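You operate a simulated robot arm through the tools that you are given. There is no shell and no other tool. Be economical: measure what you need, move in short steps, check, and stop when the job is done.

The job below is to be done with a simulated robot arm. You get a single attempt, and the scene is never put back.

## Task
Put the wax jar on the lane corner of table seven away on the table end by the waste box. Put the blue tube on the shelf under the drain tap of tank seven. Take the red tube and put it on the top of stand seven. Take the dark filter from the top of table seven and put it in the green tray. Close the cabinet seven door. Put the black scoop on the top shelf of the cooling rack away on the lane corner of table seven. Pull the cabinet five door open. Do these in any order. Set down upright: wax jar.

Only the result counts: the job must be done as asked and must still hold three seconds after the hand-in. Knocking over, shifting, dropping, spilling or breaking anything else fails it.

## Robot
A 5-joint arm with a three-finger gripper on a trunk, on a base that drives. Base frame: it is fixed to the floor where the robot stands at the start and does not move with it; the origin is under the middle of the robot, x ahead of it, y to its left, z up; the surface under the hand at the start is at about z = 860. Lengths are in mm, angles in degrees, forces in N, time in s.
With the tool pointing down near the work surface it reaches from about 320 to 660 mm from the robot's upright axis, wherever it stands. Its first joint turns from -166.0 to 166.0 degrees. Places, roughly: black scoop (21x10x16 cm) [5100, -8100, 1000]; blue tube (3x2x3 cm) [500, -400, 900]; cabinet five door [-600, -8300, 600]; cabinet seven door [-600, -1800, 600]; dark filter [1250, -1000, 1000]; green tray [1250, -500, 750]; lane corner of table seven [600, -400, 900]; red tube (3x2x3 cm) [600, -500, 900]; shelf under the drain tap of tank seven (16x21 cm) [-1100, -2080, 160]; table end by the waste box [1000, -8500, 900]; top of stand seven [1600, -1700, 700]; wax jar [500, -250, 1000]. The tool tilts only in the upright plane through the base axis and itself; it spins freely about its own axis. Payload 1.37 kg.
Tool frame: the origin (TCP) lies between the finger pads and is the grasp point; the fingertips stand 16 mm ahead of it; z points along the fingers, y is the line along which they close. The gripper opens to 101 mm. The gripper's body begins 82 mm behind the TCP.
Orientation is that of the tool frame in the base frame, as [roll, pitch, yaw] about the fixed x, y, z axes, in that order (R = Rz(yaw) Ry(pitch) Rx(roll)). With the fingers straight down and closing along the base's y, the tool's x points along the base's -x, its y along +y and its z along -z.

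## Interface
- The arm moves only by the tool apply_moves. Its argument "commands" is a list of rows, each an object (a shift or turn left out is 0, a gripper value left out holds the last) with "dp": the shift along the tool's x, y, z in mm, a list of three; "turn": the turn, a rotation vector about the tool's x, y, z in degrees, a list of three; "grip": the opening, from 0 (shut) to 1 (fully open). In form: [{"dp": [dx, dy, dz], "turn": [wx, wy, wz], "grip": grip}, ...]. A call has 1 to 8 rows; each row is the pose to reach, as a shift and turn from the pose commanded when the call began, along the tool's axes at that moment. Each row takes 0.2 s and may step no farther than 50 mm and 8.6 degrees from the row before; otherwise, or with a gripper value out of range, the whole call is refused. A pose out of reach is approached as far as the arm can. The call stops where the force on the tool passes 40 N (or 10 N more than at its start, if that is more) or the arm is blocked; 0.2 s more then pass. Each finger travels about 45 mm/s and halts on what it meets, pressing with about 23 N; the grip force reading is that of the motor and also rises with nothing between the fingers. The clock runs only during rows and for 0.2 s after the last one: add rows that repeat a pose to give the fingers time. It gives the time, the measured TCP pose, the force on the tool (base axes), the opening and the grip force at its end, in the units of the frame above (readings bear some noise), with the torque about the TCP (base axes, N m) and any sound that the robot's microphone picked up.
- Cameras (640 x 400 px; columns grow to the right, rows downward): "scene" is now at [0.4, 126.8, 1576.5]; the picture's right is [-0.64, -0.77, 0.00], its down [-0.58, 0.48, -0.66] and it looks along [0.51, -0.42, -0.75] (base axes); focal length 296 px, centre (320, 200). "wrist" rides on the gripper at [72, 20, -104] in the tool frame; the picture's right is [-0.26, 0.96, 0.00], its down [-0.76, -0.21, -0.62] and it looks along [-0.60, -0.16, 0.78] (tool axes); focal length 265 px, centre (320, 200). There is no depth. A picture from a camera that has moved, and an enlarged one, comes with that camera's place and axes in the base frame and with its lens.
- grab_frame(camera): a new picture of that camera. No time passes.
- slide_trunk(by): slides the trunk up (or, below 0, down) by that many mm; the arm and the scene camera ride with it, the base frame stays. It gives what a move gives, with no picture.
- drive_base(legs): drives the robot by 1 to 6 legs, each [ahead, left, turn to the left] in mm, mm and degrees, along the robot's own axes; the way and the turn of a leg run together, so that a leg with both is an arc; at most 1500 mm and 180 degrees a leg. The arm and the cameras ride along, it lands a little off, and it stops where it bumps. It gives what a move gives.
- head_to(pan, tilt): turns the head with the scene camera to pan (to the left, within 155 degrees either way) and tilt (down, from -29 to 69), counted from straight ahead of the robot. It gives what a move gives.
- inspect(camera, box): a new picture of the part [left, top, right, bottom] of that camera's present view, enlarged. No time passes.
- job_done(): hands the job in; it is judged then, once.

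Work in short steps. Places have to be worked out from the pictures, the camera data and where the tool is seen: move nearer, look again, correct. Check each grasp and each placing, and mend what went wrong. You have 186 turns and 156 pictures in all, those below and enlarged ones among them. Open the gripper and draw the arm clear of the work before you hand the job in, unless the task says otherwise; then end with one line.

The tools are called after "Emit:" as a command line: name --argument value ..., lists and objects as JSON in quotes. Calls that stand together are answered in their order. apply_moves: Moves the arm, as the interface text tells. Its arguments: {"type":"object","properties":{"commands":{"type":"array","items":{"type":"object","properties":{"dp":{"type":"array","items":{"type":"number"}},"turn":{"type":"array","items":{"type":"number"}},"grip":{"type":"number"}}}}},"required":["commands"]} The other tools are called the same way: slide_trunk (by) slides the trunk up or down; drive_base (legs) drives the base; head_to (pan, tilt) turns the head that bears the scene camera; grab_frame (camera) takes a picture; inspect (camera, box) takes an enlarged picture of a part of a camera's view; job_done () hands the job in.

At the start:

```text
t: 0.0
tool_pos: [352.9, -253.9, 1136.7]
tool_rot: [180.0, 0.0, 180.0]
ft_force: [-0.5, 0.4, 0.8]
wrist_torque: [0.02, 0.02, 0.05]
opening: 100.6
grasp_force: 0.1
trunk travel left (down, up): [-525.0, 65.0]
robot x, y, heading: [-2.2, -1.5, -0.2]
head pan, tilt: [-39.6, 48.5]
```

scene: 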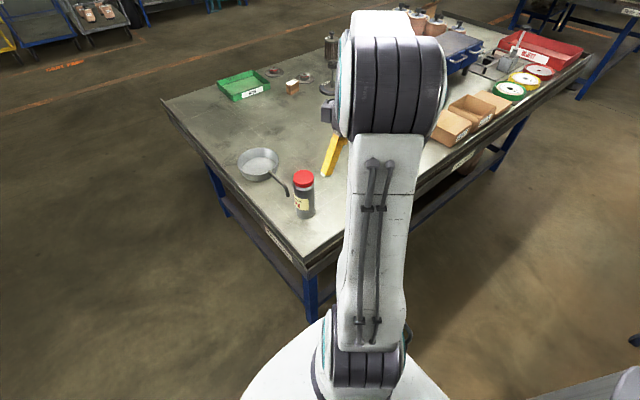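
wrist: 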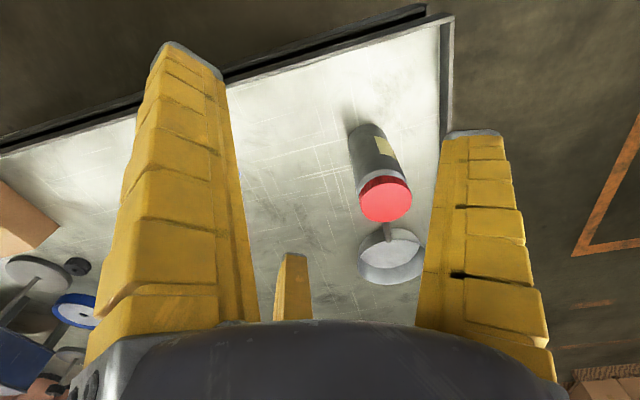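

The red-lidded jar is near (490, -210) on the near-left corner of the table. I look around first to find the tubes, filter and tray.

Emit:
inspect --camera "scene" --box '[160, 20, 360, 240]'

Emit:
inspect --camera "scene" --box '[400, 0, 640, 150]'

Emit:
inspect --camera "wrist" --box '[220, 100, 460, 320]'

```text
1.82 times, centred on (260, 130) of scene
camera zoom: at [0.4, 126.8, 1576.5], right [-0.64, -0.77, 0.0], down [-0.58, 0.48, -0.66], along [0.51, -0.42, -0.75], focal length 539 px, centre (429, 327)
```

zoom: 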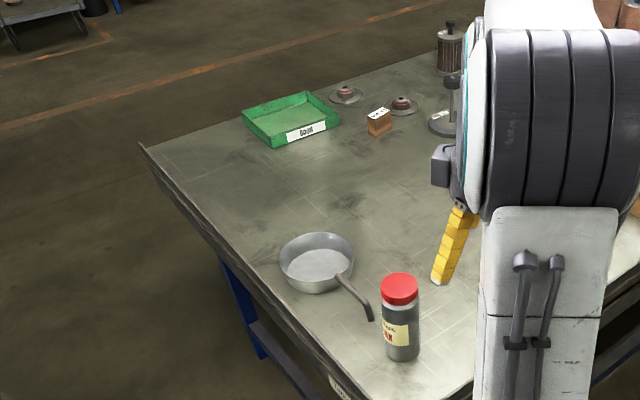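

```text
2.67 times, centred on (520, 75) of scene
camera zoom: at [0.4, 126.8, 1576.5], right [-0.64, -0.77, 0.0], down [-0.58, 0.48, -0.66], along [0.51, -0.42, -0.75], focal length 790 px, centre (-213, 533)
```

zoom: 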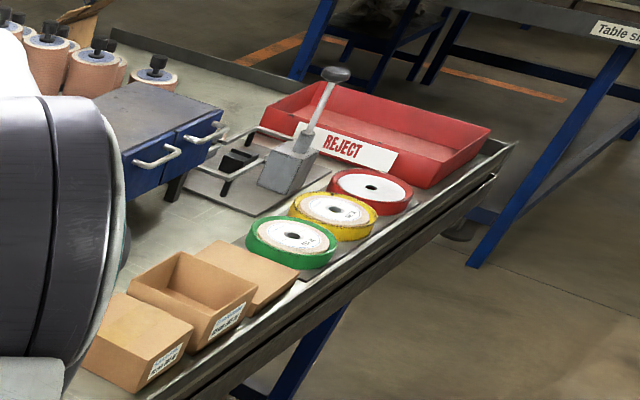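

```text
1.82 times, centred on (340, 210) of wrist
camera zoom: at [281.0, -234.5, 1241.0], right [0.26, 0.96, 0.0], down [0.76, -0.21, 0.62], along [0.6, -0.16, -0.78], focal length 483 px, centre (284, 182)
```

zoom: 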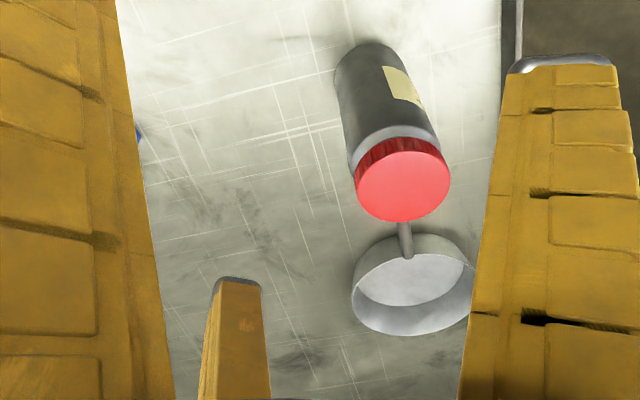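

The tubes must be hidden behind the arm and left finger. I shift the hand to the right and half-close the gripper to see them and to understand the wrist picture.

Emit:
apply_moves --commands '[{"dp": [0, -45, 0], "grip": 0.5}, {"dp": [0, -90, 0]}, {"dp": [0, -135, 0]}, {"dp": [0, -180, 0]}]'

Emit:
grab_frame --camera "wrist"

Emit:
grab_frame --camera "scene"

```text
t: 1.0
tool_pos: [353.9, -433.6, 1135.5]
tool_rot: [179.9, -0.1, 180.0]
ft_force: [0.2, -0.9, -0.2]
wrist_torque: [-0.01, 0.01, -0.01]
opening: 54.3
grasp_force: 3.0
trunk travel left (down, up): [-525.0, 65.0]
robot x, y, heading: [3.9, 1.0, -0.1]
head pan, tilt: [-39.6, 48.5]
```

```text
150 pictures are left
camera wrist: at [281.1, -416.1, 1239.4], right [0.26, 0.96, 0.0], down [0.76, -0.21, 0.62], along [0.6, -0.16, -0.79], focal length 265 px, centre (320, 200)
```

wrist: 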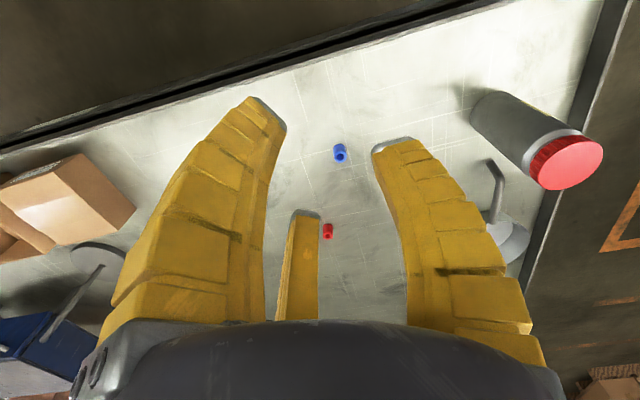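

```text
149 pictures are left
camera scene: at [0.8, 125.2, 1576.6], right [-0.64, -0.77, 0.0], down [-0.58, 0.48, -0.66], along [0.51, -0.42, -0.75], focal length 296 px, centre (320, 200)
```

scene: 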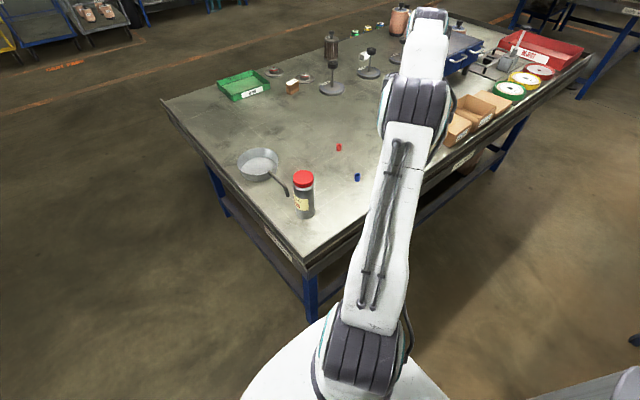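

Three finger-like parts appear; the tubes are at about red (640,-496) and blue (480,-437) on a table whose near edge is x≈315. I drive sideways to face the tubes while moving slightly ahead.

Emit:
drive_base --legs '[[40, -420, 0]]'

Emit:
apply_moves --commands '[{"dp": [-30, 40, 20], "grip": 1.0}, {"dp": [-60, 80, 20]}, {"dp": [-90, 120, 20]}, {"dp": [-100, 165, 40]}, {"dp": [-100, 210, 50]}, {"dp": [-100, 250, 50]}, {"dp": [-100, 290, 50]}, {"dp": [-100, 330, 50]}]'

Emit:
grab_frame --camera "wrist"

Emit:
grab_frame --camera "scene"

```text
t: 3.6
tool_pos: [392.6, -853.7, 1136.1]
tool_rot: [179.9, -0.1, -179.9]
ft_force: [-0.6, 0.0, -0.7]
wrist_torque: [0.02, -0.02, -0.01]
opening: 54.1
grasp_force: 3.0
trunk travel left (down, up): [-525.0, 65.0]
robot x, y, heading: [41.8, -422.8, 0.0]
head pan, tilt: [-39.6, 48.5]
```

```text
refused: row 1 steps farther than a row can; nothing moved
```

```text
148 pictures are left
camera wrist: at [321.2, -835.5, 1240.1], right [0.26, 0.96, 0.0], down [0.76, -0.21, 0.62], along [0.6, -0.16, -0.78], focal length 265 px, centre (320, 200)
```

wrist: 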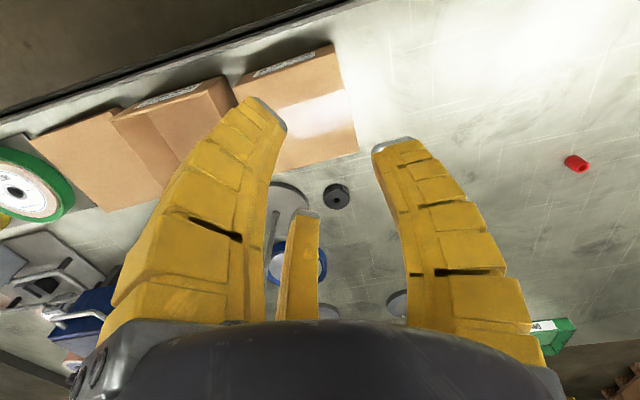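

```text
147 pictures are left
camera scene: at [40.7, -294.4, 1576.5], right [-0.64, -0.77, 0.0], down [-0.58, 0.48, -0.66], along [0.51, -0.42, -0.75], focal length 296 px, centre (320, 200)
```

scene: 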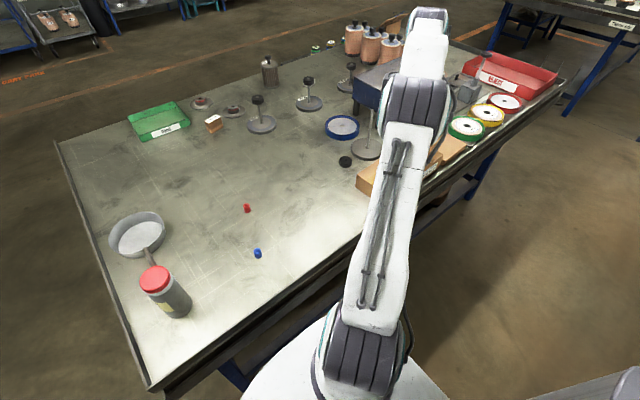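

Red tube ≈(636,-492), blue ≈(479,-432). I sweep the hand left toward the red tube, staying high.

Emit:
apply_moves --commands '[{"dp": [0, 45, 0], "grip": 1.0}, {"dp": [-10, 90, 0]}, {"dp": [-20, 135, 0]}, {"dp": [-40, 180, 0]}, {"dp": [-60, 225, 0]}, {"dp": [-80, 265, 20]}, {"dp": [-100, 305, 40]}, {"dp": [-120, 345, 60]}]'

Emit:
grab_frame --camera "wrist"

```text
t: 5.4
tool_pos: [514.4, -508.9, 1075.8]
tool_rot: [-179.9, 0.0, -180.0]
ft_force: [0.2, 0.0, 0.4]
wrist_torque: [-0.02, 0.06, 0.0]
opening: 100.3
grasp_force: 0.1
trunk travel left (down, up): [-525.0, 65.0]
robot x, y, heading: [39.0, -419.6, 0.2]
head pan, tilt: [-39.6, 48.5]
```

```text
146 pictures are left
camera wrist: at [441.6, -489.1, 1179.7], right [0.27, 0.96, 0.0], down [0.76, -0.21, 0.62], along [0.6, -0.17, -0.78], focal length 265 px, centre (320, 200)
```

wrist: 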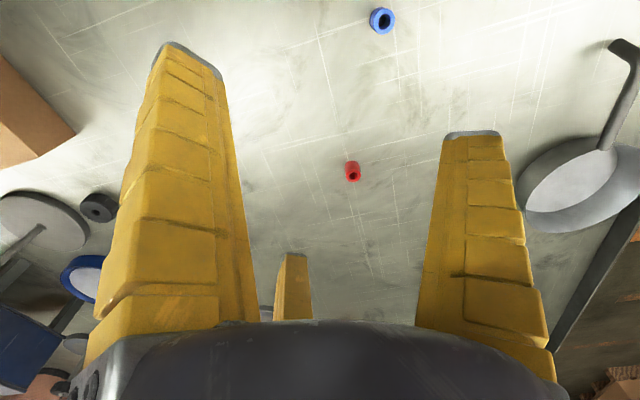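

Red computes to ≈(640,-497). I look closer at its orientation.

Emit:
inspect --camera "wrist" --box '[300, 0, 420, 220]'

Emit:
inspect --camera "scene" --box '[220, 190, 290, 270]'

```text
1.82 times, centred on (360, 110) of wrist
camera zoom: at [441.6, -489.1, 1179.7], right [0.27, 0.96, 0.0], down [0.76, -0.21, 0.62], along [0.6, -0.17, -0.78], focal length 483 px, centre (247, 364)
```

zoom: 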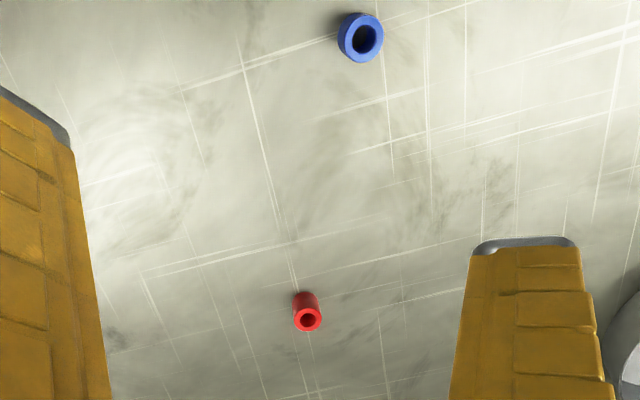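

```text
5.00 times, centred on (255, 230) of scene
camera zoom: at [41.4, -292.8, 1576.4], right [-0.64, -0.77, 0.0], down [-0.58, 0.48, -0.66], along [0.51, -0.42, -0.75], focal length 1481 px, centre (645, 50)
```

zoom: 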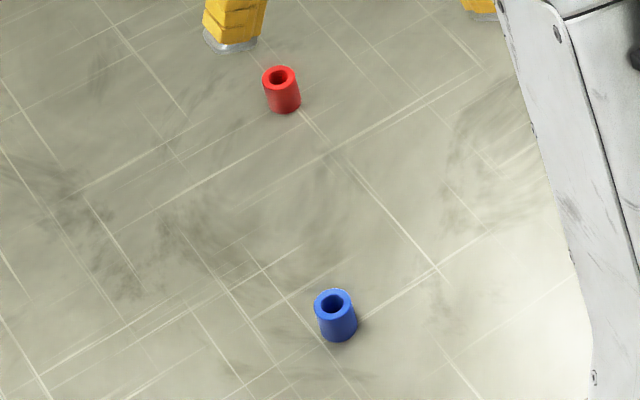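

The tube stands upright at ≈(635,-496), top ~z 890. I move over it and descend to 960.

Emit:
apply_moves --commands '[{"dp": [-40, 4, 10]}, {"dp": [-80, 8, 30]}, {"dp": [-120, 13, 50]}, {"dp": [-121, 13, 90]}, {"dp": [-121, 13, 120]}]'

Emit:
grab_frame --camera "wrist"

Emit:
inspect --camera "scene" --box '[190, 130, 310, 230]'

```text
t: 6.6
tool_pos: [634.9, -496.4, 955.2]
tool_rot: [180.0, 0.0, 179.9]
ft_force: [-0.2, -0.2, 1.0]
wrist_torque: [0.02, 0.04, -0.01]
opening: 100.7
grasp_force: 0.1
trunk travel left (down, up): [-525.0, 65.0]
robot x, y, heading: [40.9, -420.6, 0.1]
head pan, tilt: [-39.6, 48.5]
```

```text
143 pictures are left
camera wrist: at [562.4, -477.4, 1059.3], right [0.26, 0.96, 0.0], down [0.76, -0.21, 0.62], along [0.6, -0.16, -0.78], focal length 265 px, centre (320, 200)
```

wrist: 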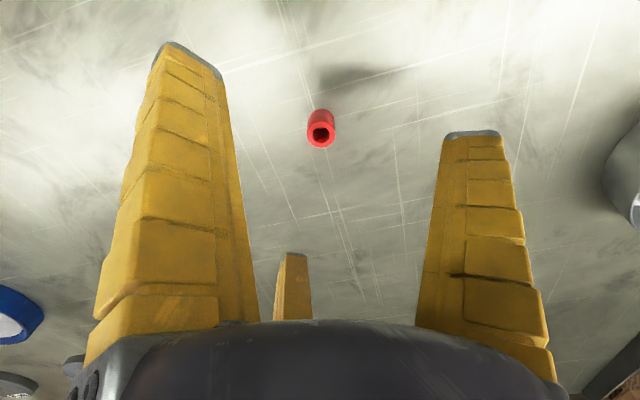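

```text
4.00 times, centred on (250, 180) of scene
camera zoom: at [41.0, -293.6, 1576.5], right [-0.64, -0.77, 0.0], down [-0.58, 0.48, -0.66], along [0.51, -0.42, -0.75], focal length 1185 px, centre (600, 280)
```

zoom: 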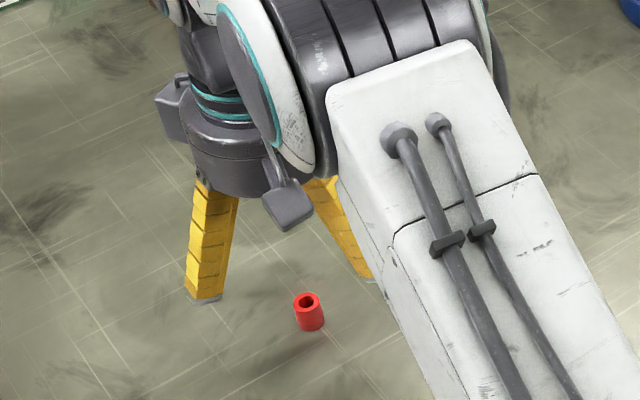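

The tube is right under the TCP. I descend to z≈881 and close.

Emit:
apply_moves --commands '[{"dp": [0, 0, 40]}, {"dp": [0, 0, 73]}, {"dp": [0, 0, 73], "grip": 0.15}, {"dp": [0, 0, 73]}, {"dp": [0, 0, 73]}, {"dp": [0, 0, 73]}, {"dp": [0, 0, 73]}]'

Emit:
grab_frame --camera "wrist"

```text
t: 8.2
tool_pos: [633.3, -495.4, 883.0]
tool_rot: [-180.0, -0.1, 180.0]
ft_force: [-0.5, 0.7, 1.4]
wrist_torque: [0.01, 0.01, -0.02]
opening: 16.7
grasp_force: 14.2
trunk travel left (down, up): [-525.0, 65.0]
robot x, y, heading: [42.4, -419.0, -0.1]
head pan, tilt: [-39.6, 48.5]
```

```text
141 pictures are left
camera wrist: at [561.2, -477.0, 986.7], right [0.26, 0.96, 0.0], down [0.76, -0.21, 0.62], along [0.6, -0.16, -0.78], focal length 265 px, centre (320, 200)
```

wrist: 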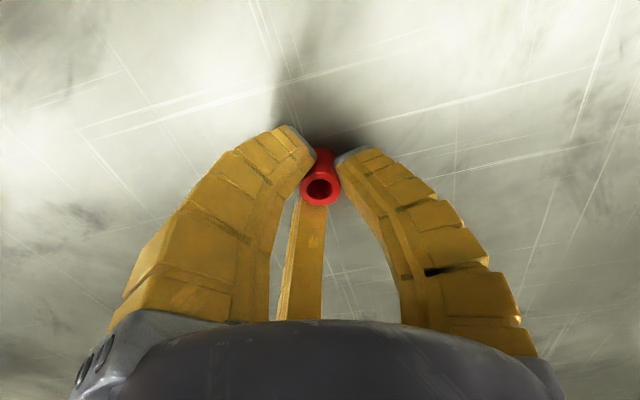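

The fingers touch the tube at 16.7 mm. I close fully for a firm grip and lift to check.

Emit:
apply_moves --commands '[{"grip": 0.0}, {"dp": [0, 0, 0]}, {"dp": [0, 0, -30]}, {"dp": [0, 0, -70]}, {"dp": [0, 0, -110]}]'

Emit:
grab_frame --camera "wrist"

```text
t: 9.4
tool_pos: [634.4, -496.0, 992.6]
tool_rot: [180.0, 0.0, -180.0]
ft_force: [0.6, -0.6, 0.0]
wrist_torque: [-0.02, 0.02, 0.0]
opening: 9.7
grasp_force: 23.4
trunk travel left (down, up): [-525.0, 65.0]
robot x, y, heading: [38.3, -419.5, 0.2]
head pan, tilt: [-39.6, 48.5]
```

```text
140 pictures are left
camera wrist: at [561.1, -476.8, 1096.8], right [0.26, 0.96, 0.0], down [0.76, -0.21, 0.62], along [0.6, -0.16, -0.78], focal length 265 px, centre (320, 200)
```

wrist: 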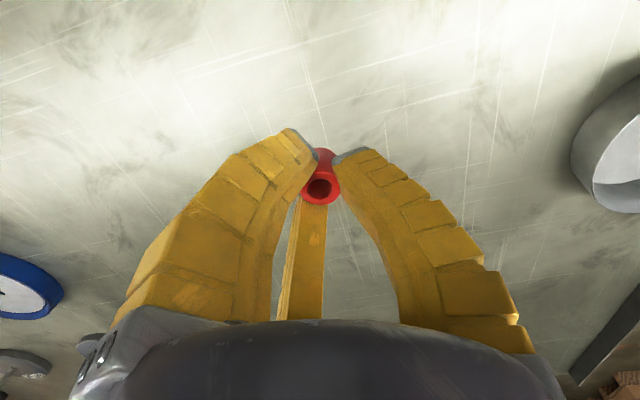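

Red tube is held. I look for stand seven around (1600,-1700), beyond the table.

Emit:
head_to --pan -35 --tilt 25

Emit:
grab_frame --camera "scene"

Emit:
head_to --pan -120 --tilt 25

Emit:
grab_frame --camera "scene"

```text
t: 10.3
tool_pos: [633.3, -495.5, 990.8]
tool_rot: [-180.0, 0.0, 180.0]
ft_force: [-0.3, -0.1, 0.2]
wrist_torque: [-0.03, -0.01, -0.01]
opening: 9.9
grasp_force: 23.1
trunk travel left (down, up): [-525.0, 65.0]
robot x, y, heading: [35.6, -420.9, 0.0]
head pan, tilt: [-35.0, 25.0]
```

```text
139 pictures are left
camera scene: at [55.8, -296.5, 1611.9], right [-0.57, -0.82, 0.0], down [-0.35, 0.24, -0.91], along [0.74, -0.52, -0.42], focal length 296 px, centre (320, 200)
```

scene: 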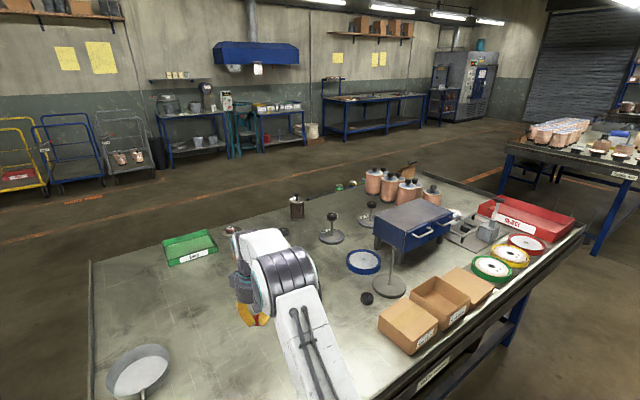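

```text
t: 11.8
tool_pos: [635.6, -495.1, 991.2]
tool_rot: [-180.0, 0.0, -180.0]
ft_force: [0.3, -0.2, -0.5]
wrist_torque: [0.0, -0.01, 0.03]
opening: 10.0
grasp_force: 23.3
trunk travel left (down, up): [-525.0, 65.0]
robot x, y, heading: [41.4, -420.4, -0.0]
head pan, tilt: [-120.0, 25.0]
```

```text
138 pictures are left
camera scene: at [-65.7, -323.4, 1612.0], right [-0.87, 0.5, 0.0], down [0.21, 0.37, -0.91], along [-0.45, -0.79, -0.42], focal length 296 px, centre (320, 200)
```

scene: 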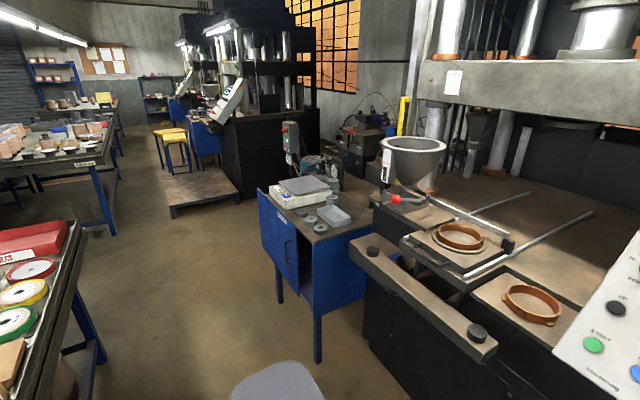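

I zoom where stand seven should be and at the cabinet seven area.

Emit:
inspect --camera "scene" --box '[240, 120, 460, 380]'

Emit:
head_to --pan -40 --tilt 25

Emit:
inspect --camera "scene" --box '[240, 120, 440, 245]'

```text
1.54 times, centred on (350, 250) of scene
camera zoom: at [-65.7, -323.4, 1612.0], right [-0.87, 0.5, 0.0], down [0.21, 0.37, -0.91], along [-0.45, -0.79, -0.42], focal length 456 px, centre (274, 123)
```

zoom: 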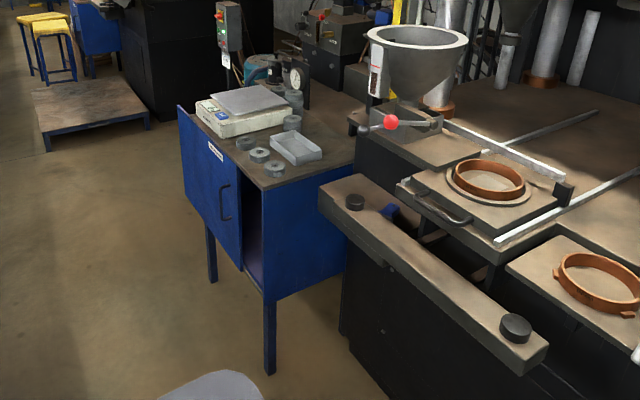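

```text
t: 13.4
tool_pos: [633.0, -495.7, 991.4]
tool_rot: [180.0, 0.1, 180.0]
ft_force: [0.5, 1.1, -0.7]
wrist_torque: [-0.01, 0.01, -0.01]
opening: 9.7
grasp_force: 22.9
trunk travel left (down, up): [-525.0, 65.0]
robot x, y, heading: [44.9, -420.3, -0.1]
head pan, tilt: [-40.0, 25.0]
```

```text
3.20 times, centred on (340, 182) of scene
camera zoom: at [50.8, -302.9, 1612.0], right [-0.64, -0.77, 0.0], down [-0.32, 0.27, -0.91], along [0.69, -0.58, -0.42], focal length 948 px, centre (256, 256)
```

zoom: 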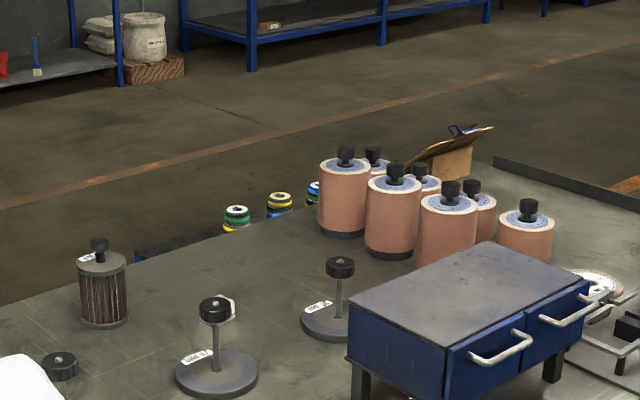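

Stand seven lies behind the table's far side; I'll round the left end. First I retract the arm to a compact high pose and check the left side.

Emit:
apply_moves --commands '[{"dp": [30, 10, -30]}, {"dp": [65, 20, -60]}, {"dp": [100, 30, -90]}, {"dp": [140, 40, -110]}, {"dp": [180, 50, -130]}, {"dp": [220, 60, -145]}, {"dp": [250, 70, -150]}]'

Emit:
head_to --pan 40 --tilt 35

Emit:
grab_frame --camera "scene"

```text
t: 15.0
tool_pos: [383.8, -426.9, 1142.8]
tool_rot: [-180.0, 0.0, 180.0]
ft_force: [-0.2, -0.8, 1.5]
wrist_torque: [0.01, 0.01, -0.02]
opening: 10.1
grasp_force: 22.9
trunk travel left (down, up): [-525.0, 65.0]
robot x, y, heading: [42.5, -418.3, -0.2]
head pan, tilt: [-40.0, 25.0]
```

```text
t: 16.5
tool_pos: [384.1, -427.0, 1142.6]
tool_rot: [-180.0, 0.1, 179.9]
ft_force: [0.1, -0.7, 0.1]
wrist_torque: [-0.02, -0.03, 0.02]
opening: 10.1
grasp_force: 22.8
trunk travel left (down, up): [-525.0, 65.0]
robot x, y, heading: [39.9, -420.4, -0.1]
head pan, tilt: [40.0, 35.0]
```

```text
135 pictures are left
camera scene: at [47.7, -187.0, 1596.2], right [0.64, -0.77, 0.0], down [-0.44, -0.37, -0.82], along [0.63, 0.53, -0.57], focal length 296 px, centre (320, 200)
```

scene: 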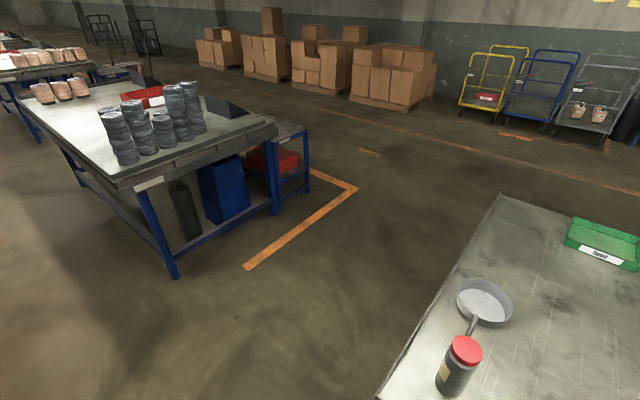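

The lane is clear to the neighboring table at y≈1400. I drive around the left end and turn to face back.

Emit:
drive_base --legs '[[-100, 0, 0], [0, 950, 0], [1100, 0, 0], [1050, 0, 0], [0, 0, 90], [0, 0, 90]]'

Emit:
head_to --pan 45 --tilt 30

Emit:
grab_frame --camera "scene"

```text
t: 40.2
tool_pos: [1760.0, 514.1, 1142.9]
tool_rot: [180.0, -0.1, -0.3]
ft_force: [0.2, -0.5, 0.1]
wrist_torque: [-0.01, -0.01, 0.03]
opening: 10.3
grasp_force: 23.0
trunk travel left (down, up): [-525.0, 65.0]
robot x, y, heading: [2107.1, 505.8, 179.7]
head pan, tilt: [40.0, 35.0]
```

```text
t: 40.8
tool_pos: [1761.2, 514.3, 1142.6]
tool_rot: [180.0, 0.0, -0.3]
ft_force: [-0.7, 0.1, -0.5]
wrist_torque: [-0.02, 0.01, -0.01]
opening: 10.5
grasp_force: 23.1
trunk travel left (down, up): [-525.0, 65.0]
robot x, y, heading: [2107.9, 506.7, 179.7]
head pan, tilt: [45.0, 30.0]
```

```text
134 pictures are left
camera scene: at [2100.5, 268.0, 1604.0], right [-0.7, 0.71, 0.0], down [0.36, 0.35, -0.87], along [-0.61, -0.61, -0.5], focal length 296 px, centre (320, 200)
```

scene: 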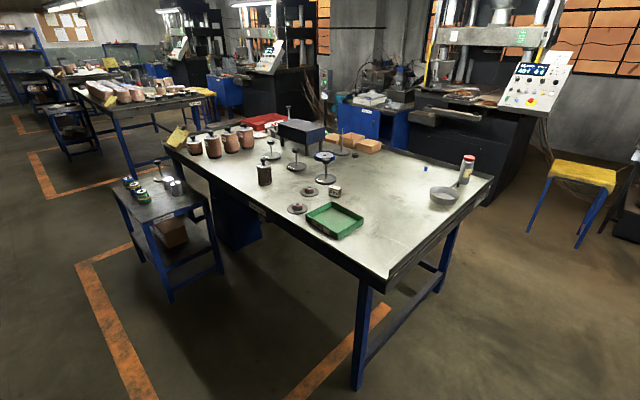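

Stand seven is the small table with rolls, around (1640,-1600), near edge x≈1840. I drive along the far side to face it.

Emit:
drive_base --legs '[[-90, 0, 0.3], [0, 1100, 0], [0, 1000, 0]]'

Emit:
head_to --pan 15 --tilt 50

Emit:
grab_frame --camera "scene"

Emit:
grab_frame --camera "wrist"

```text
t: 51.9
tool_pos: [1844.9, -1576.3, 1142.4]
tool_rot: [-179.9, 0.1, -0.2]
ft_force: [-0.9, 0.3, 0.5]
wrist_torque: [0.0, -0.01, 0.01]
opening: 10.2
grasp_force: 22.8
trunk travel left (down, up): [-525.0, 65.0]
robot x, y, heading: [2188.8, -1579.3, 179.8]
head pan, tilt: [45.0, 30.0]
```

```text
t: 52.8
tool_pos: [1844.9, -1574.6, 1142.7]
tool_rot: [180.0, -0.1, -0.2]
ft_force: [0.1, 0.3, 0.5]
wrist_torque: [-0.01, -0.01, 0.01]
opening: 9.9
grasp_force: 23.0
trunk travel left (down, up): [-525.0, 65.0]
robot x, y, heading: [2190.7, -1583.5, 180.0]
head pan, tilt: [15.0, 50.0]
```

```text
133 pictures are left
camera scene: at [2175.0, -1776.5, 1574.5], right [-0.26, 0.97, 0.0], down [0.74, 0.2, -0.64], along [-0.62, -0.17, -0.77], focal length 296 px, centre (320, 200)
```

scene: 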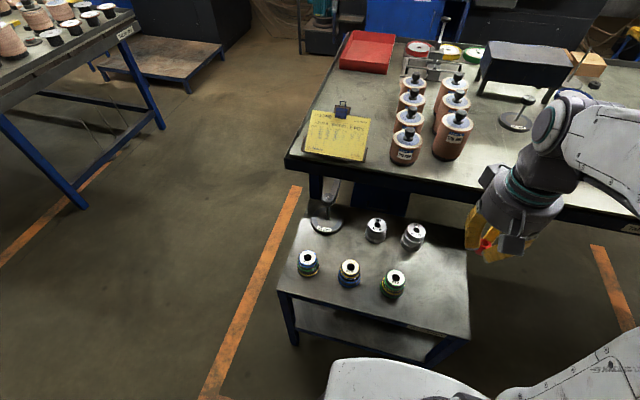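

```text
132 pictures are left
camera wrist: at [1916.9, -1596.0, 1247.0], right [-0.27, -0.96, 0.0], down [-0.76, 0.21, 0.62], along [-0.6, 0.17, -0.78], focal length 265 px, centre (320, 200)
```

wrist: 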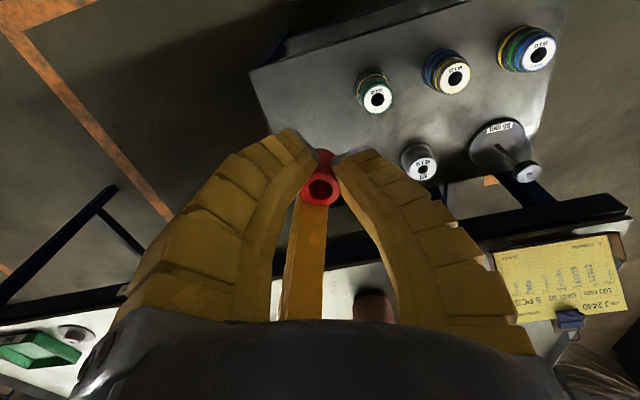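

There is free space on the stand's right part near (1710,-1525), stand z≈700 (two cameras agree). I lower the trunk 160 mm, then move the hand above it.

Emit:
slide_trunk --by -160

Emit:
apply_moves --commands '[{"dp": [-35, -15, 20]}, {"dp": [-70, -30, 50]}, {"dp": [-105, -45, 80]}, {"dp": [-130, -55, 115]}, {"dp": [-130, -55, 155]}, {"dp": [-130, -55, 195]}]'

Emit:
grab_frame --camera "wrist"

Emit:
grab_frame --camera "scene"

```text
t: 54.7
tool_pos: [1844.4, -1575.4, 982.7]
tool_rot: [-179.9, 0.0, -0.2]
ft_force: [-0.2, 1.0, -0.5]
wrist_torque: [-0.01, -0.02, -0.03]
opening: 10.2
grasp_force: 22.6
trunk travel left (down, up): [-365.0, 225.0]
robot x, y, heading: [2190.3, -1580.8, 179.8]
head pan, tilt: [15.0, 50.0]
```

```text
t: 56.1
tool_pos: [1715.9, -1519.8, 787.0]
tool_rot: [-180.0, 0.0, -0.2]
ft_force: [0.2, 0.4, -0.4]
wrist_torque: [-0.03, 0.01, 0.0]
opening: 10.0
grasp_force: 23.2
trunk travel left (down, up): [-365.0, 225.0]
robot x, y, heading: [2189.6, -1581.6, 179.9]
head pan, tilt: [15.0, 50.0]
```

```text
131 pictures are left
camera wrist: at [1787.0, -1539.8, 891.3], right [-0.27, -0.96, 0.0], down [-0.76, 0.21, 0.62], along [-0.6, 0.17, -0.78], focal length 265 px, centre (320, 200)
```

wrist: 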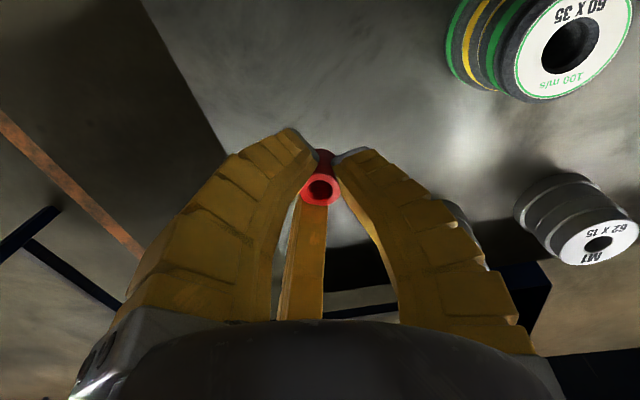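

```text
130 pictures are left
camera scene: at [2174.9, -1776.5, 1414.5], right [-0.26, 0.97, 0.0], down [0.74, 0.2, -0.64], along [-0.62, -0.16, -0.77], focal length 296 px, centre (320, 200)
```

scene: 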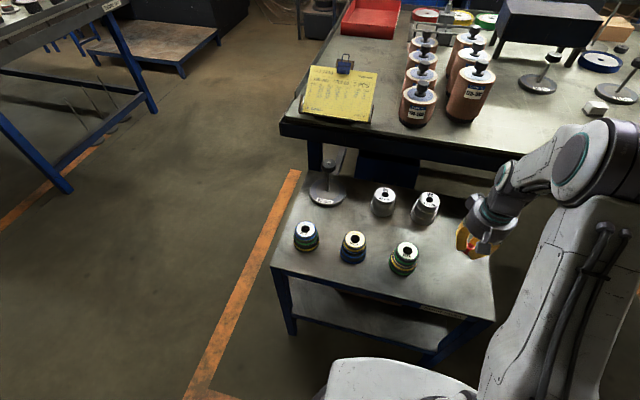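

Position is free. I descend to 730 then gently until contact.

Emit:
apply_moves --commands '[{"dp": [0, 0, 40]}, {"dp": [0, 0, 56]}, {"dp": [0, 0, 59]}, {"dp": [0, 0, 62]}, {"dp": [0, 0, 64]}]'

Emit:
inspect --camera "wrist" --box '[240, 110, 420, 240]'

```text
t: 57.3
tool_pos: [1714.5, -1520.3, 724.0]
tool_rot: [-180.0, 0.1, -0.3]
ft_force: [0.4, -0.8, 0.6]
wrist_torque: [-0.02, 0.0, 0.03]
opening: 10.2
grasp_force: 23.1
trunk travel left (down, up): [-365.0, 225.0]
robot x, y, heading: [2190.5, -1580.7, 180.0]
head pan, tilt: [15.0, 50.0]
```

```text
3.08 times, centred on (330, 175) of wrist
camera zoom: at [1786.8, -1540.6, 828.2], right [-0.27, -0.96, 0.0], down [-0.76, 0.21, 0.62], along [-0.6, 0.17, -0.78], focal length 817 px, centre (289, 277)
```

zoom: 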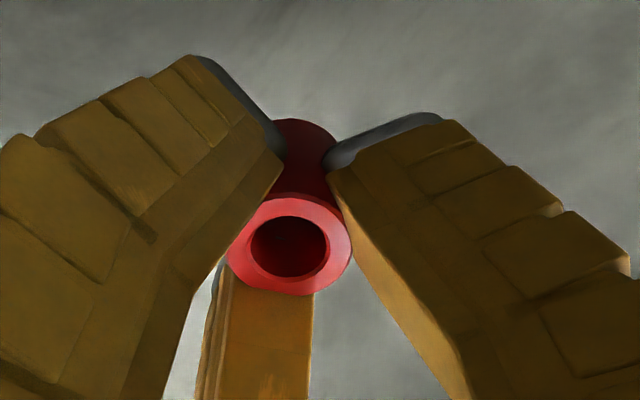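

No contact yet; I continue down in small steps.

Emit:
apply_moves --commands '[{"dp": [0, 0, 2]}, {"dp": [0, 0, 4]}, {"dp": [0, 0, 6]}, {"dp": [0, 0, 6]}]'

```text
t: 58.3
tool_pos: [1714.5, -1518.7, 717.6]
tool_rot: [-180.0, 0.0, -0.2]
ft_force: [0.0, -0.1, 0.8]
wrist_torque: [-0.02, 0.0, -0.03]
opening: 9.8
grasp_force: 23.0
trunk travel left (down, up): [-365.0, 225.0]
robot x, y, heading: [2190.8, -1582.6, 179.7]
head pan, tilt: [15.0, 50.0]
```

Emit:
apply_moves --commands '[{"dp": [0, 0, 2]}, {"dp": [0, 0, 4]}, {"dp": [0, 0, 6]}, {"dp": [0, 0, 6]}]'

Emit:
inspect --camera "scene" --box '[420, 190, 540, 290]'

```text
t: 59.3
tool_pos: [1716.8, -1520.3, 710.3]
tool_rot: [180.0, 0.0, -0.2]
ft_force: [0.3, 0.4, -0.4]
wrist_torque: [0.0, -0.01, -0.03]
opening: 10.2
grasp_force: 23.2
trunk travel left (down, up): [-365.0, 225.0]
robot x, y, heading: [2192.9, -1581.0, 180.0]
head pan, tilt: [15.0, 50.0]
```

```text
4.00 times, centred on (480, 240) of scene
camera zoom: at [2175.0, -1776.4, 1414.5], right [-0.26, 0.97, 0.0], down [0.74, 0.2, -0.64], along [-0.62, -0.16, -0.77], focal length 1185 px, centre (-320, 40)
```

zoom: 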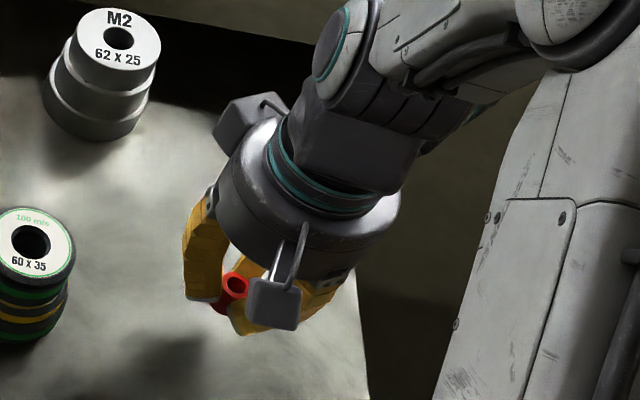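

Still no contact; I go on down.

Emit:
apply_moves --commands '[{"dp": [0, 0, 2]}, {"dp": [0, 0, 4]}, {"dp": [0, 0, 6]}, {"dp": [0, 0, 8]}, {"dp": [0, 0, 10]}, {"dp": [0, 0, 10]}]'

```text
t: 60.7
tool_pos: [1714.8, -1520.4, 701.6]
tool_rot: [-180.0, 0.1, -0.2]
ft_force: [0.4, 0.1, -0.2]
wrist_torque: [0.0, 0.03, 0.0]
opening: 10.0
grasp_force: 23.2
trunk travel left (down, up): [-365.0, 225.0]
robot x, y, heading: [2187.9, -1582.3, 179.8]
head pan, tilt: [15.0, 50.0]
```

Emit:
apply_moves --commands '[{"dp": [0, 0, 2]}, {"dp": [0, 0, 4]}, {"dp": [0, 0, 6]}, {"dp": [0, 0, 8]}, {"dp": [0, 0, 10]}, {"dp": [0, 0, 12]}, {"dp": [0, 0, 12]}]'

Emit:
grab_frame --camera "wrist"

```text
t: 62.3
tool_pos: [1715.9, -1519.9, 689.5]
tool_rot: [180.0, -0.1, -0.2]
ft_force: [-0.6, 0.1, -0.7]
wrist_torque: [-0.04, -0.03, 0.0]
opening: 10.1
grasp_force: 22.6
trunk travel left (down, up): [-365.0, 225.0]
robot x, y, heading: [2194.0, -1582.4, 179.7]
head pan, tilt: [15.0, 50.0]
```

```text
127 pictures are left
camera wrist: at [1786.8, -1540.6, 793.4], right [-0.27, -0.96, 0.0], down [-0.76, 0.21, 0.62], along [-0.6, 0.17, -0.78], focal length 265 px, centre (320, 200)
```

wrist: 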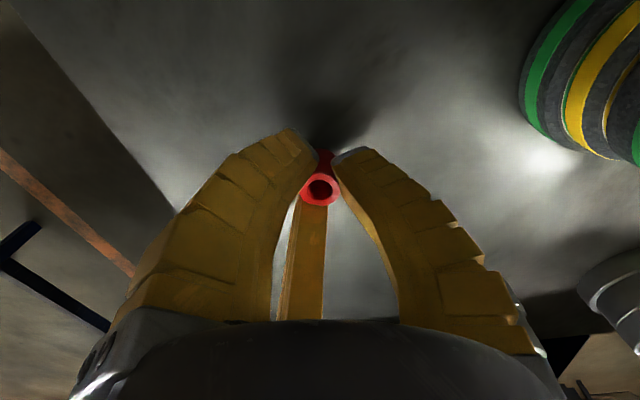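

Parallax puts the stand top near z≈665, so contact is close. Continue in small steps.

Emit:
apply_moves --commands '[{"dp": [0, 0, 2]}, {"dp": [0, 0, 4]}, {"dp": [0, 0, 5]}, {"dp": [0, 0, 5]}]'

```text
t: 63.3
tool_pos: [1714.3, -1520.1, 683.9]
tool_rot: [180.0, 0.0, -0.2]
ft_force: [0.5, 0.5, 0.6]
wrist_torque: [0.0, -0.02, 0.0]
opening: 10.2
grasp_force: 23.0
trunk travel left (down, up): [-365.0, 225.0]
robot x, y, heading: [2191.8, -1579.1, 179.7]
head pan, tilt: [15.0, 50.0]
```

Emit:
apply_moves --commands '[{"dp": [0, 0, 2]}, {"dp": [0, 0, 4]}, {"dp": [0, 0, 6]}, {"dp": [0, 0, 6]}]'

Emit:
inspect --camera "wrist" --box '[240, 90, 420, 220]'

```text
t: 64.3
tool_pos: [1714.2, -1519.6, 679.2]
tool_rot: [-180.0, 0.2, -0.2]
ft_force: [-0.9, 0.9, 16.0]
wrist_torque: [0.01, 0.05, 0.0]
opening: 14.5
grasp_force: 22.7
trunk travel left (down, up): [-365.0, 225.0]
robot x, y, heading: [2189.8, -1581.1, 179.7]
head pan, tilt: [15.0, 50.0]
```

```text
3.08 times, centred on (330, 155) of wrist
camera zoom: at [1787.0, -1540.4, 783.4], right [-0.27, -0.96, 0.0], down [-0.75, 0.21, 0.62], along [-0.6, 0.17, -0.78], focal length 817 px, centre (289, 338)
```

zoom: 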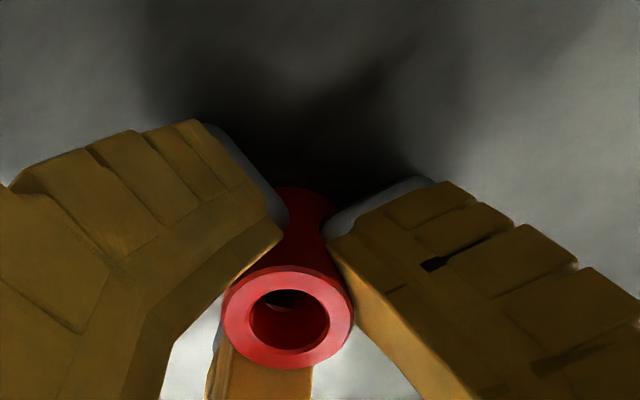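

Contact. I back off 1 mm, open partly, then rise.

Emit:
apply_moves --commands '[{"dp": [0, 0, -1]}, {"dp": [0, 0, -1], "grip": 0.45}, {"dp": [0, 0, -1]}, {"dp": [0, 0, -1]}, {"dp": [0, 0, -1]}, {"dp": [0, 0, -30]}, {"dp": [0, 0, -70]}, {"dp": [0, 0, -110]}]'

Emit:
grab_frame --camera "wrist"

```text
t: 66.1
tool_pos: [1717.1, -1519.1, 791.1]
tool_rot: [180.0, 0.0, -0.2]
ft_force: [0.7, -0.1, 0.8]
wrist_torque: [-0.02, 0.0, -0.02]
opening: 49.3
grasp_force: 3.3
trunk travel left (down, up): [-365.0, 225.0]
robot x, y, heading: [2186.4, -1580.5, 180.0]
head pan, tilt: [15.0, 50.0]
```

```text
125 pictures are left
camera wrist: at [1788.6, -1540.0, 894.0], right [-0.27, -0.96, 0.0], down [-0.76, 0.21, 0.62], along [-0.6, 0.17, -0.78], focal length 265 px, centre (320, 200)
```

wrist: 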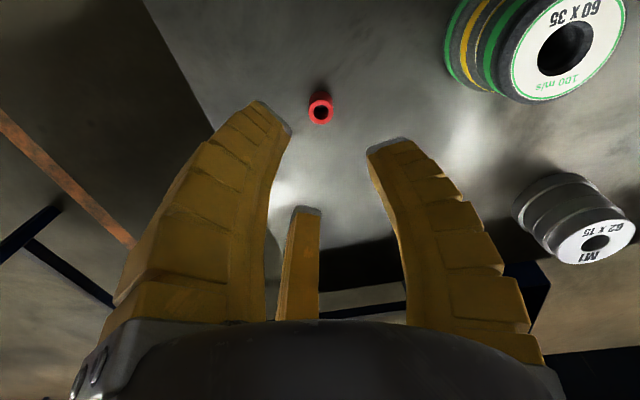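

Red tube stands on the stand. I retract, raise the trunk, and drive along to the filter (y≈-960).

Emit:
apply_moves --commands '[{"dp": [10, 10, -45], "grip": 1.0}, {"dp": [30, 20, -85]}, {"dp": [60, 30, -120]}, {"dp": [90, 45, -150]}, {"dp": [120, 55, -180]}, {"dp": [130, 60, -200]}]'

Emit:
slide_trunk --by 160

Emit:
drive_base --legs '[[0, -680, 0], [230, 0, 0]]'

Emit:
head_to --pan 0 --tilt 45

Emit:
grab_frame --camera "scene"

Emit:
grab_frame --camera "wrist"

```text
t: 67.5
tool_pos: [1844.7, -1581.1, 990.4]
tool_rot: [-180.0, 0.0, -0.2]
ft_force: [0.0, 1.3, 0.1]
wrist_torque: [0.03, 0.01, 0.07]
opening: 100.5
grasp_force: 0.0
trunk travel left (down, up): [-365.0, 225.0]
robot x, y, heading: [2189.3, -1581.6, 179.9]
head pan, tilt: [15.0, 50.0]
```

```text
t: 69.3
tool_pos: [1844.7, -1580.7, 1149.9]
tool_rot: [-180.0, 0.1, -0.3]
ft_force: [1.4, 0.2, -0.8]
wrist_torque: [-0.02, 0.03, 0.0]
opening: 100.8
grasp_force: 0.0
trunk travel left (down, up): [-525.0, 65.0]
robot x, y, heading: [2190.0, -1583.6, 179.8]
head pan, tilt: [15.0, 50.0]
```

```text
t: 74.3
tool_pos: [1615.1, -911.5, 1149.0]
tool_rot: [-180.0, 0.0, 0.0]
ft_force: [-0.5, 0.2, -0.2]
wrist_torque: [0.03, -0.03, -0.03]
opening: 100.2
grasp_force: 0.0
trunk travel left (down, up): [-525.0, 65.0]
robot x, y, heading: [1964.0, -913.5, -179.8]
head pan, tilt: [15.0, 50.0]
```

```text
t: 75.1
tool_pos: [1616.3, -911.0, 1149.6]
tool_rot: [180.0, -0.1, -0.1]
ft_force: [-0.3, 0.0, -0.3]
wrist_torque: [-0.01, -0.01, 0.0]
opening: 100.6
grasp_force: 0.0
trunk travel left (down, up): [-525.0, 65.0]
robot x, y, heading: [1960.0, -912.5, -180.0]
head pan, tilt: [0.0, 45.0]
```

```text
124 pictures are left
camera scene: at [1940.3, -1086.4, 1581.4], right [0.0, 1.0, 0.0], down [0.71, 0.0, -0.71], along [-0.71, 0.0, -0.71], focal length 296 px, centre (320, 200)
```

scene: 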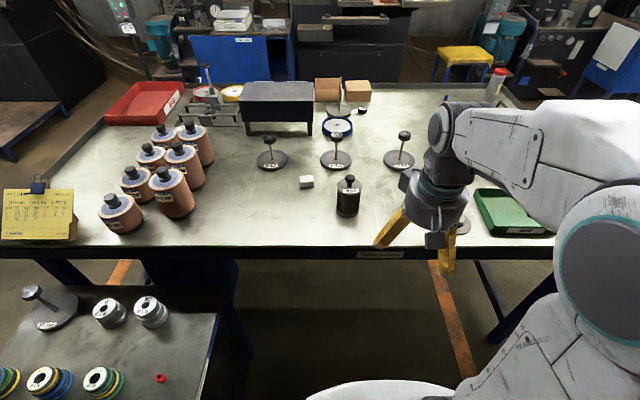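

```text
123 pictures are left
camera wrist: at [1688.3, -931.8, 1253.4], right [-0.26, -0.96, 0.0], down [-0.76, 0.21, 0.62], along [-0.6, 0.16, -0.78], focal length 265 px, centre (320, 200)
```

wrist: 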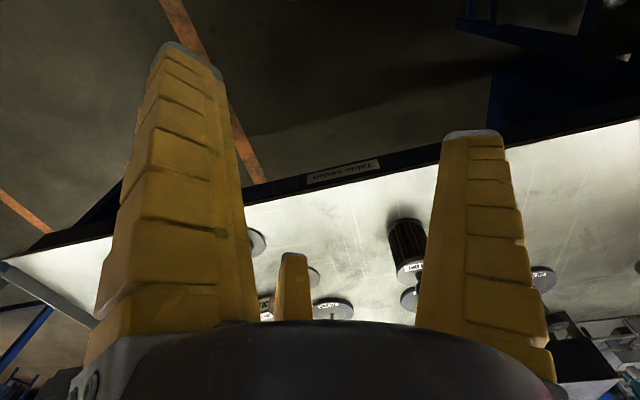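

Filter ≈(1287,-998), knob top ~z 1010. I drive to about (1760,-760), from which both filter and tray are in reach.

Emit:
drive_base --legs '[[0, -165, 0], [190, 0, 0]]'

Emit:
apply_moves --commands '[{"dp": [0, 45, 0]}, {"dp": [0, 90, 0]}, {"dp": [0, 135, 0]}, {"dp": [0, 180, 0]}]'

Emit:
grab_frame --camera "wrist"

Emit:
grab_frame --camera "scene"

```text
t: 77.7
tool_pos: [1425.1, -746.3, 1148.3]
tool_rot: [180.0, -0.2, 0.0]
ft_force: [-0.8, 0.2, 0.0]
wrist_torque: [-0.04, -0.02, -0.01]
opening: 100.9
grasp_force: 0.1
trunk travel left (down, up): [-525.0, 65.0]
robot x, y, heading: [1774.2, -746.0, 179.7]
head pan, tilt: [0.0, 45.0]
```

```text
t: 78.7
tool_pos: [1427.3, -927.4, 1147.6]
tool_rot: [-180.0, 0.1, -0.1]
ft_force: [-0.3, -0.3, 0.5]
wrist_torque: [0.04, 0.03, 0.01]
opening: 100.4
grasp_force: 0.0
trunk travel left (down, up): [-525.0, 65.0]
robot x, y, heading: [1774.1, -745.5, 179.8]
head pan, tilt: [0.0, 45.0]
```

```text
122 pictures are left
camera wrist: at [1498.7, -947.6, 1252.9], right [-0.27, -0.96, 0.0], down [-0.76, 0.21, 0.62], along [-0.6, 0.17, -0.78], focal length 265 px, centre (320, 200)
```

wrist: 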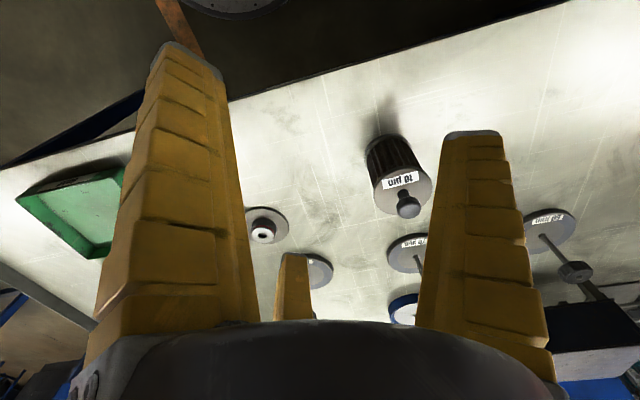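

```text
121 pictures are left
camera scene: at [1749.4, -922.1, 1581.3], right [0.0, 1.0, 0.0], down [0.71, 0.0, -0.71], along [-0.71, 0.0, -0.71], focal length 296 px, centre (320, 200)
```

scene: 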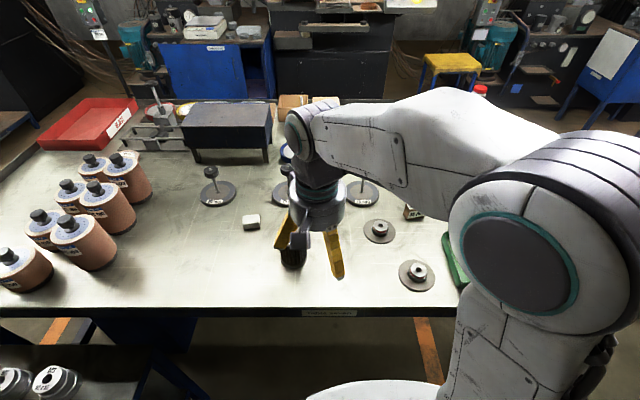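

Knob at about (1272,-994, ~1000). I move above it at z≈1065 with half-open fingers.

Emit:
apply_moves --commands '[{"dp": [-40, 17, 0], "grip": 0.7}, {"dp": [-80, 34, 0]}, {"dp": [-120, 51, 20]}, {"dp": [-155, 67, 50]}, {"dp": [-155, 67, 80]}]'

Emit:
grab_frame --camera "wrist"

Emit:
inspect --camera "scene" --box '[230, 130, 370, 290]'

```text
t: 79.9
tool_pos: [1272.3, -992.6, 1068.4]
tool_rot: [-180.0, -0.1, -0.1]
ft_force: [-0.1, -0.5, 0.5]
wrist_torque: [0.01, 0.01, -0.04]
opening: 73.1
grasp_force: 1.5
trunk travel left (down, up): [-525.0, 65.0]
robot x, y, heading: [1775.4, -749.0, 179.8]
head pan, tilt: [0.0, 45.0]
```

```text
120 pictures are left
camera wrist: at [1343.6, -1013.4, 1172.0], right [-0.27, -0.96, 0.0], down [-0.76, 0.21, 0.62], along [-0.6, 0.16, -0.78], focal length 265 px, centre (320, 200)
```

wrist: 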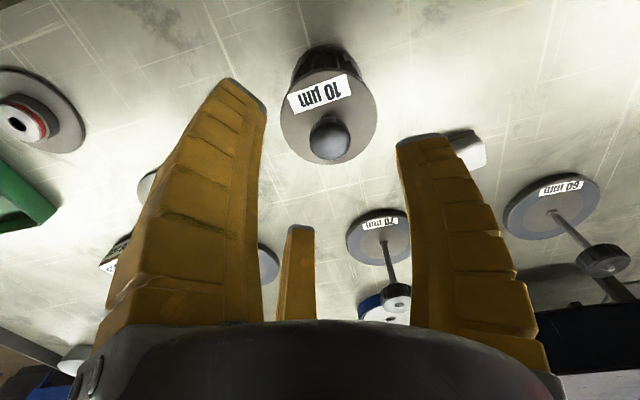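

```text
2.50 times, centred on (300, 210) of scene
camera zoom: at [1749.8, -921.1, 1581.4], right [0.0, 1.0, 0.0], down [0.71, 0.0, -0.71], along [-0.71, 0.0, -0.71], focal length 741 px, centre (370, 175)
```

zoom: 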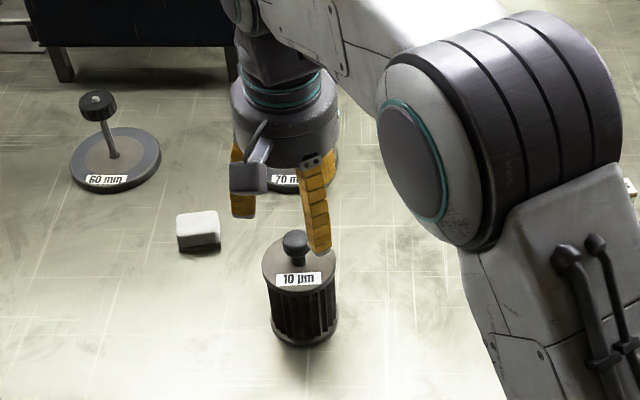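

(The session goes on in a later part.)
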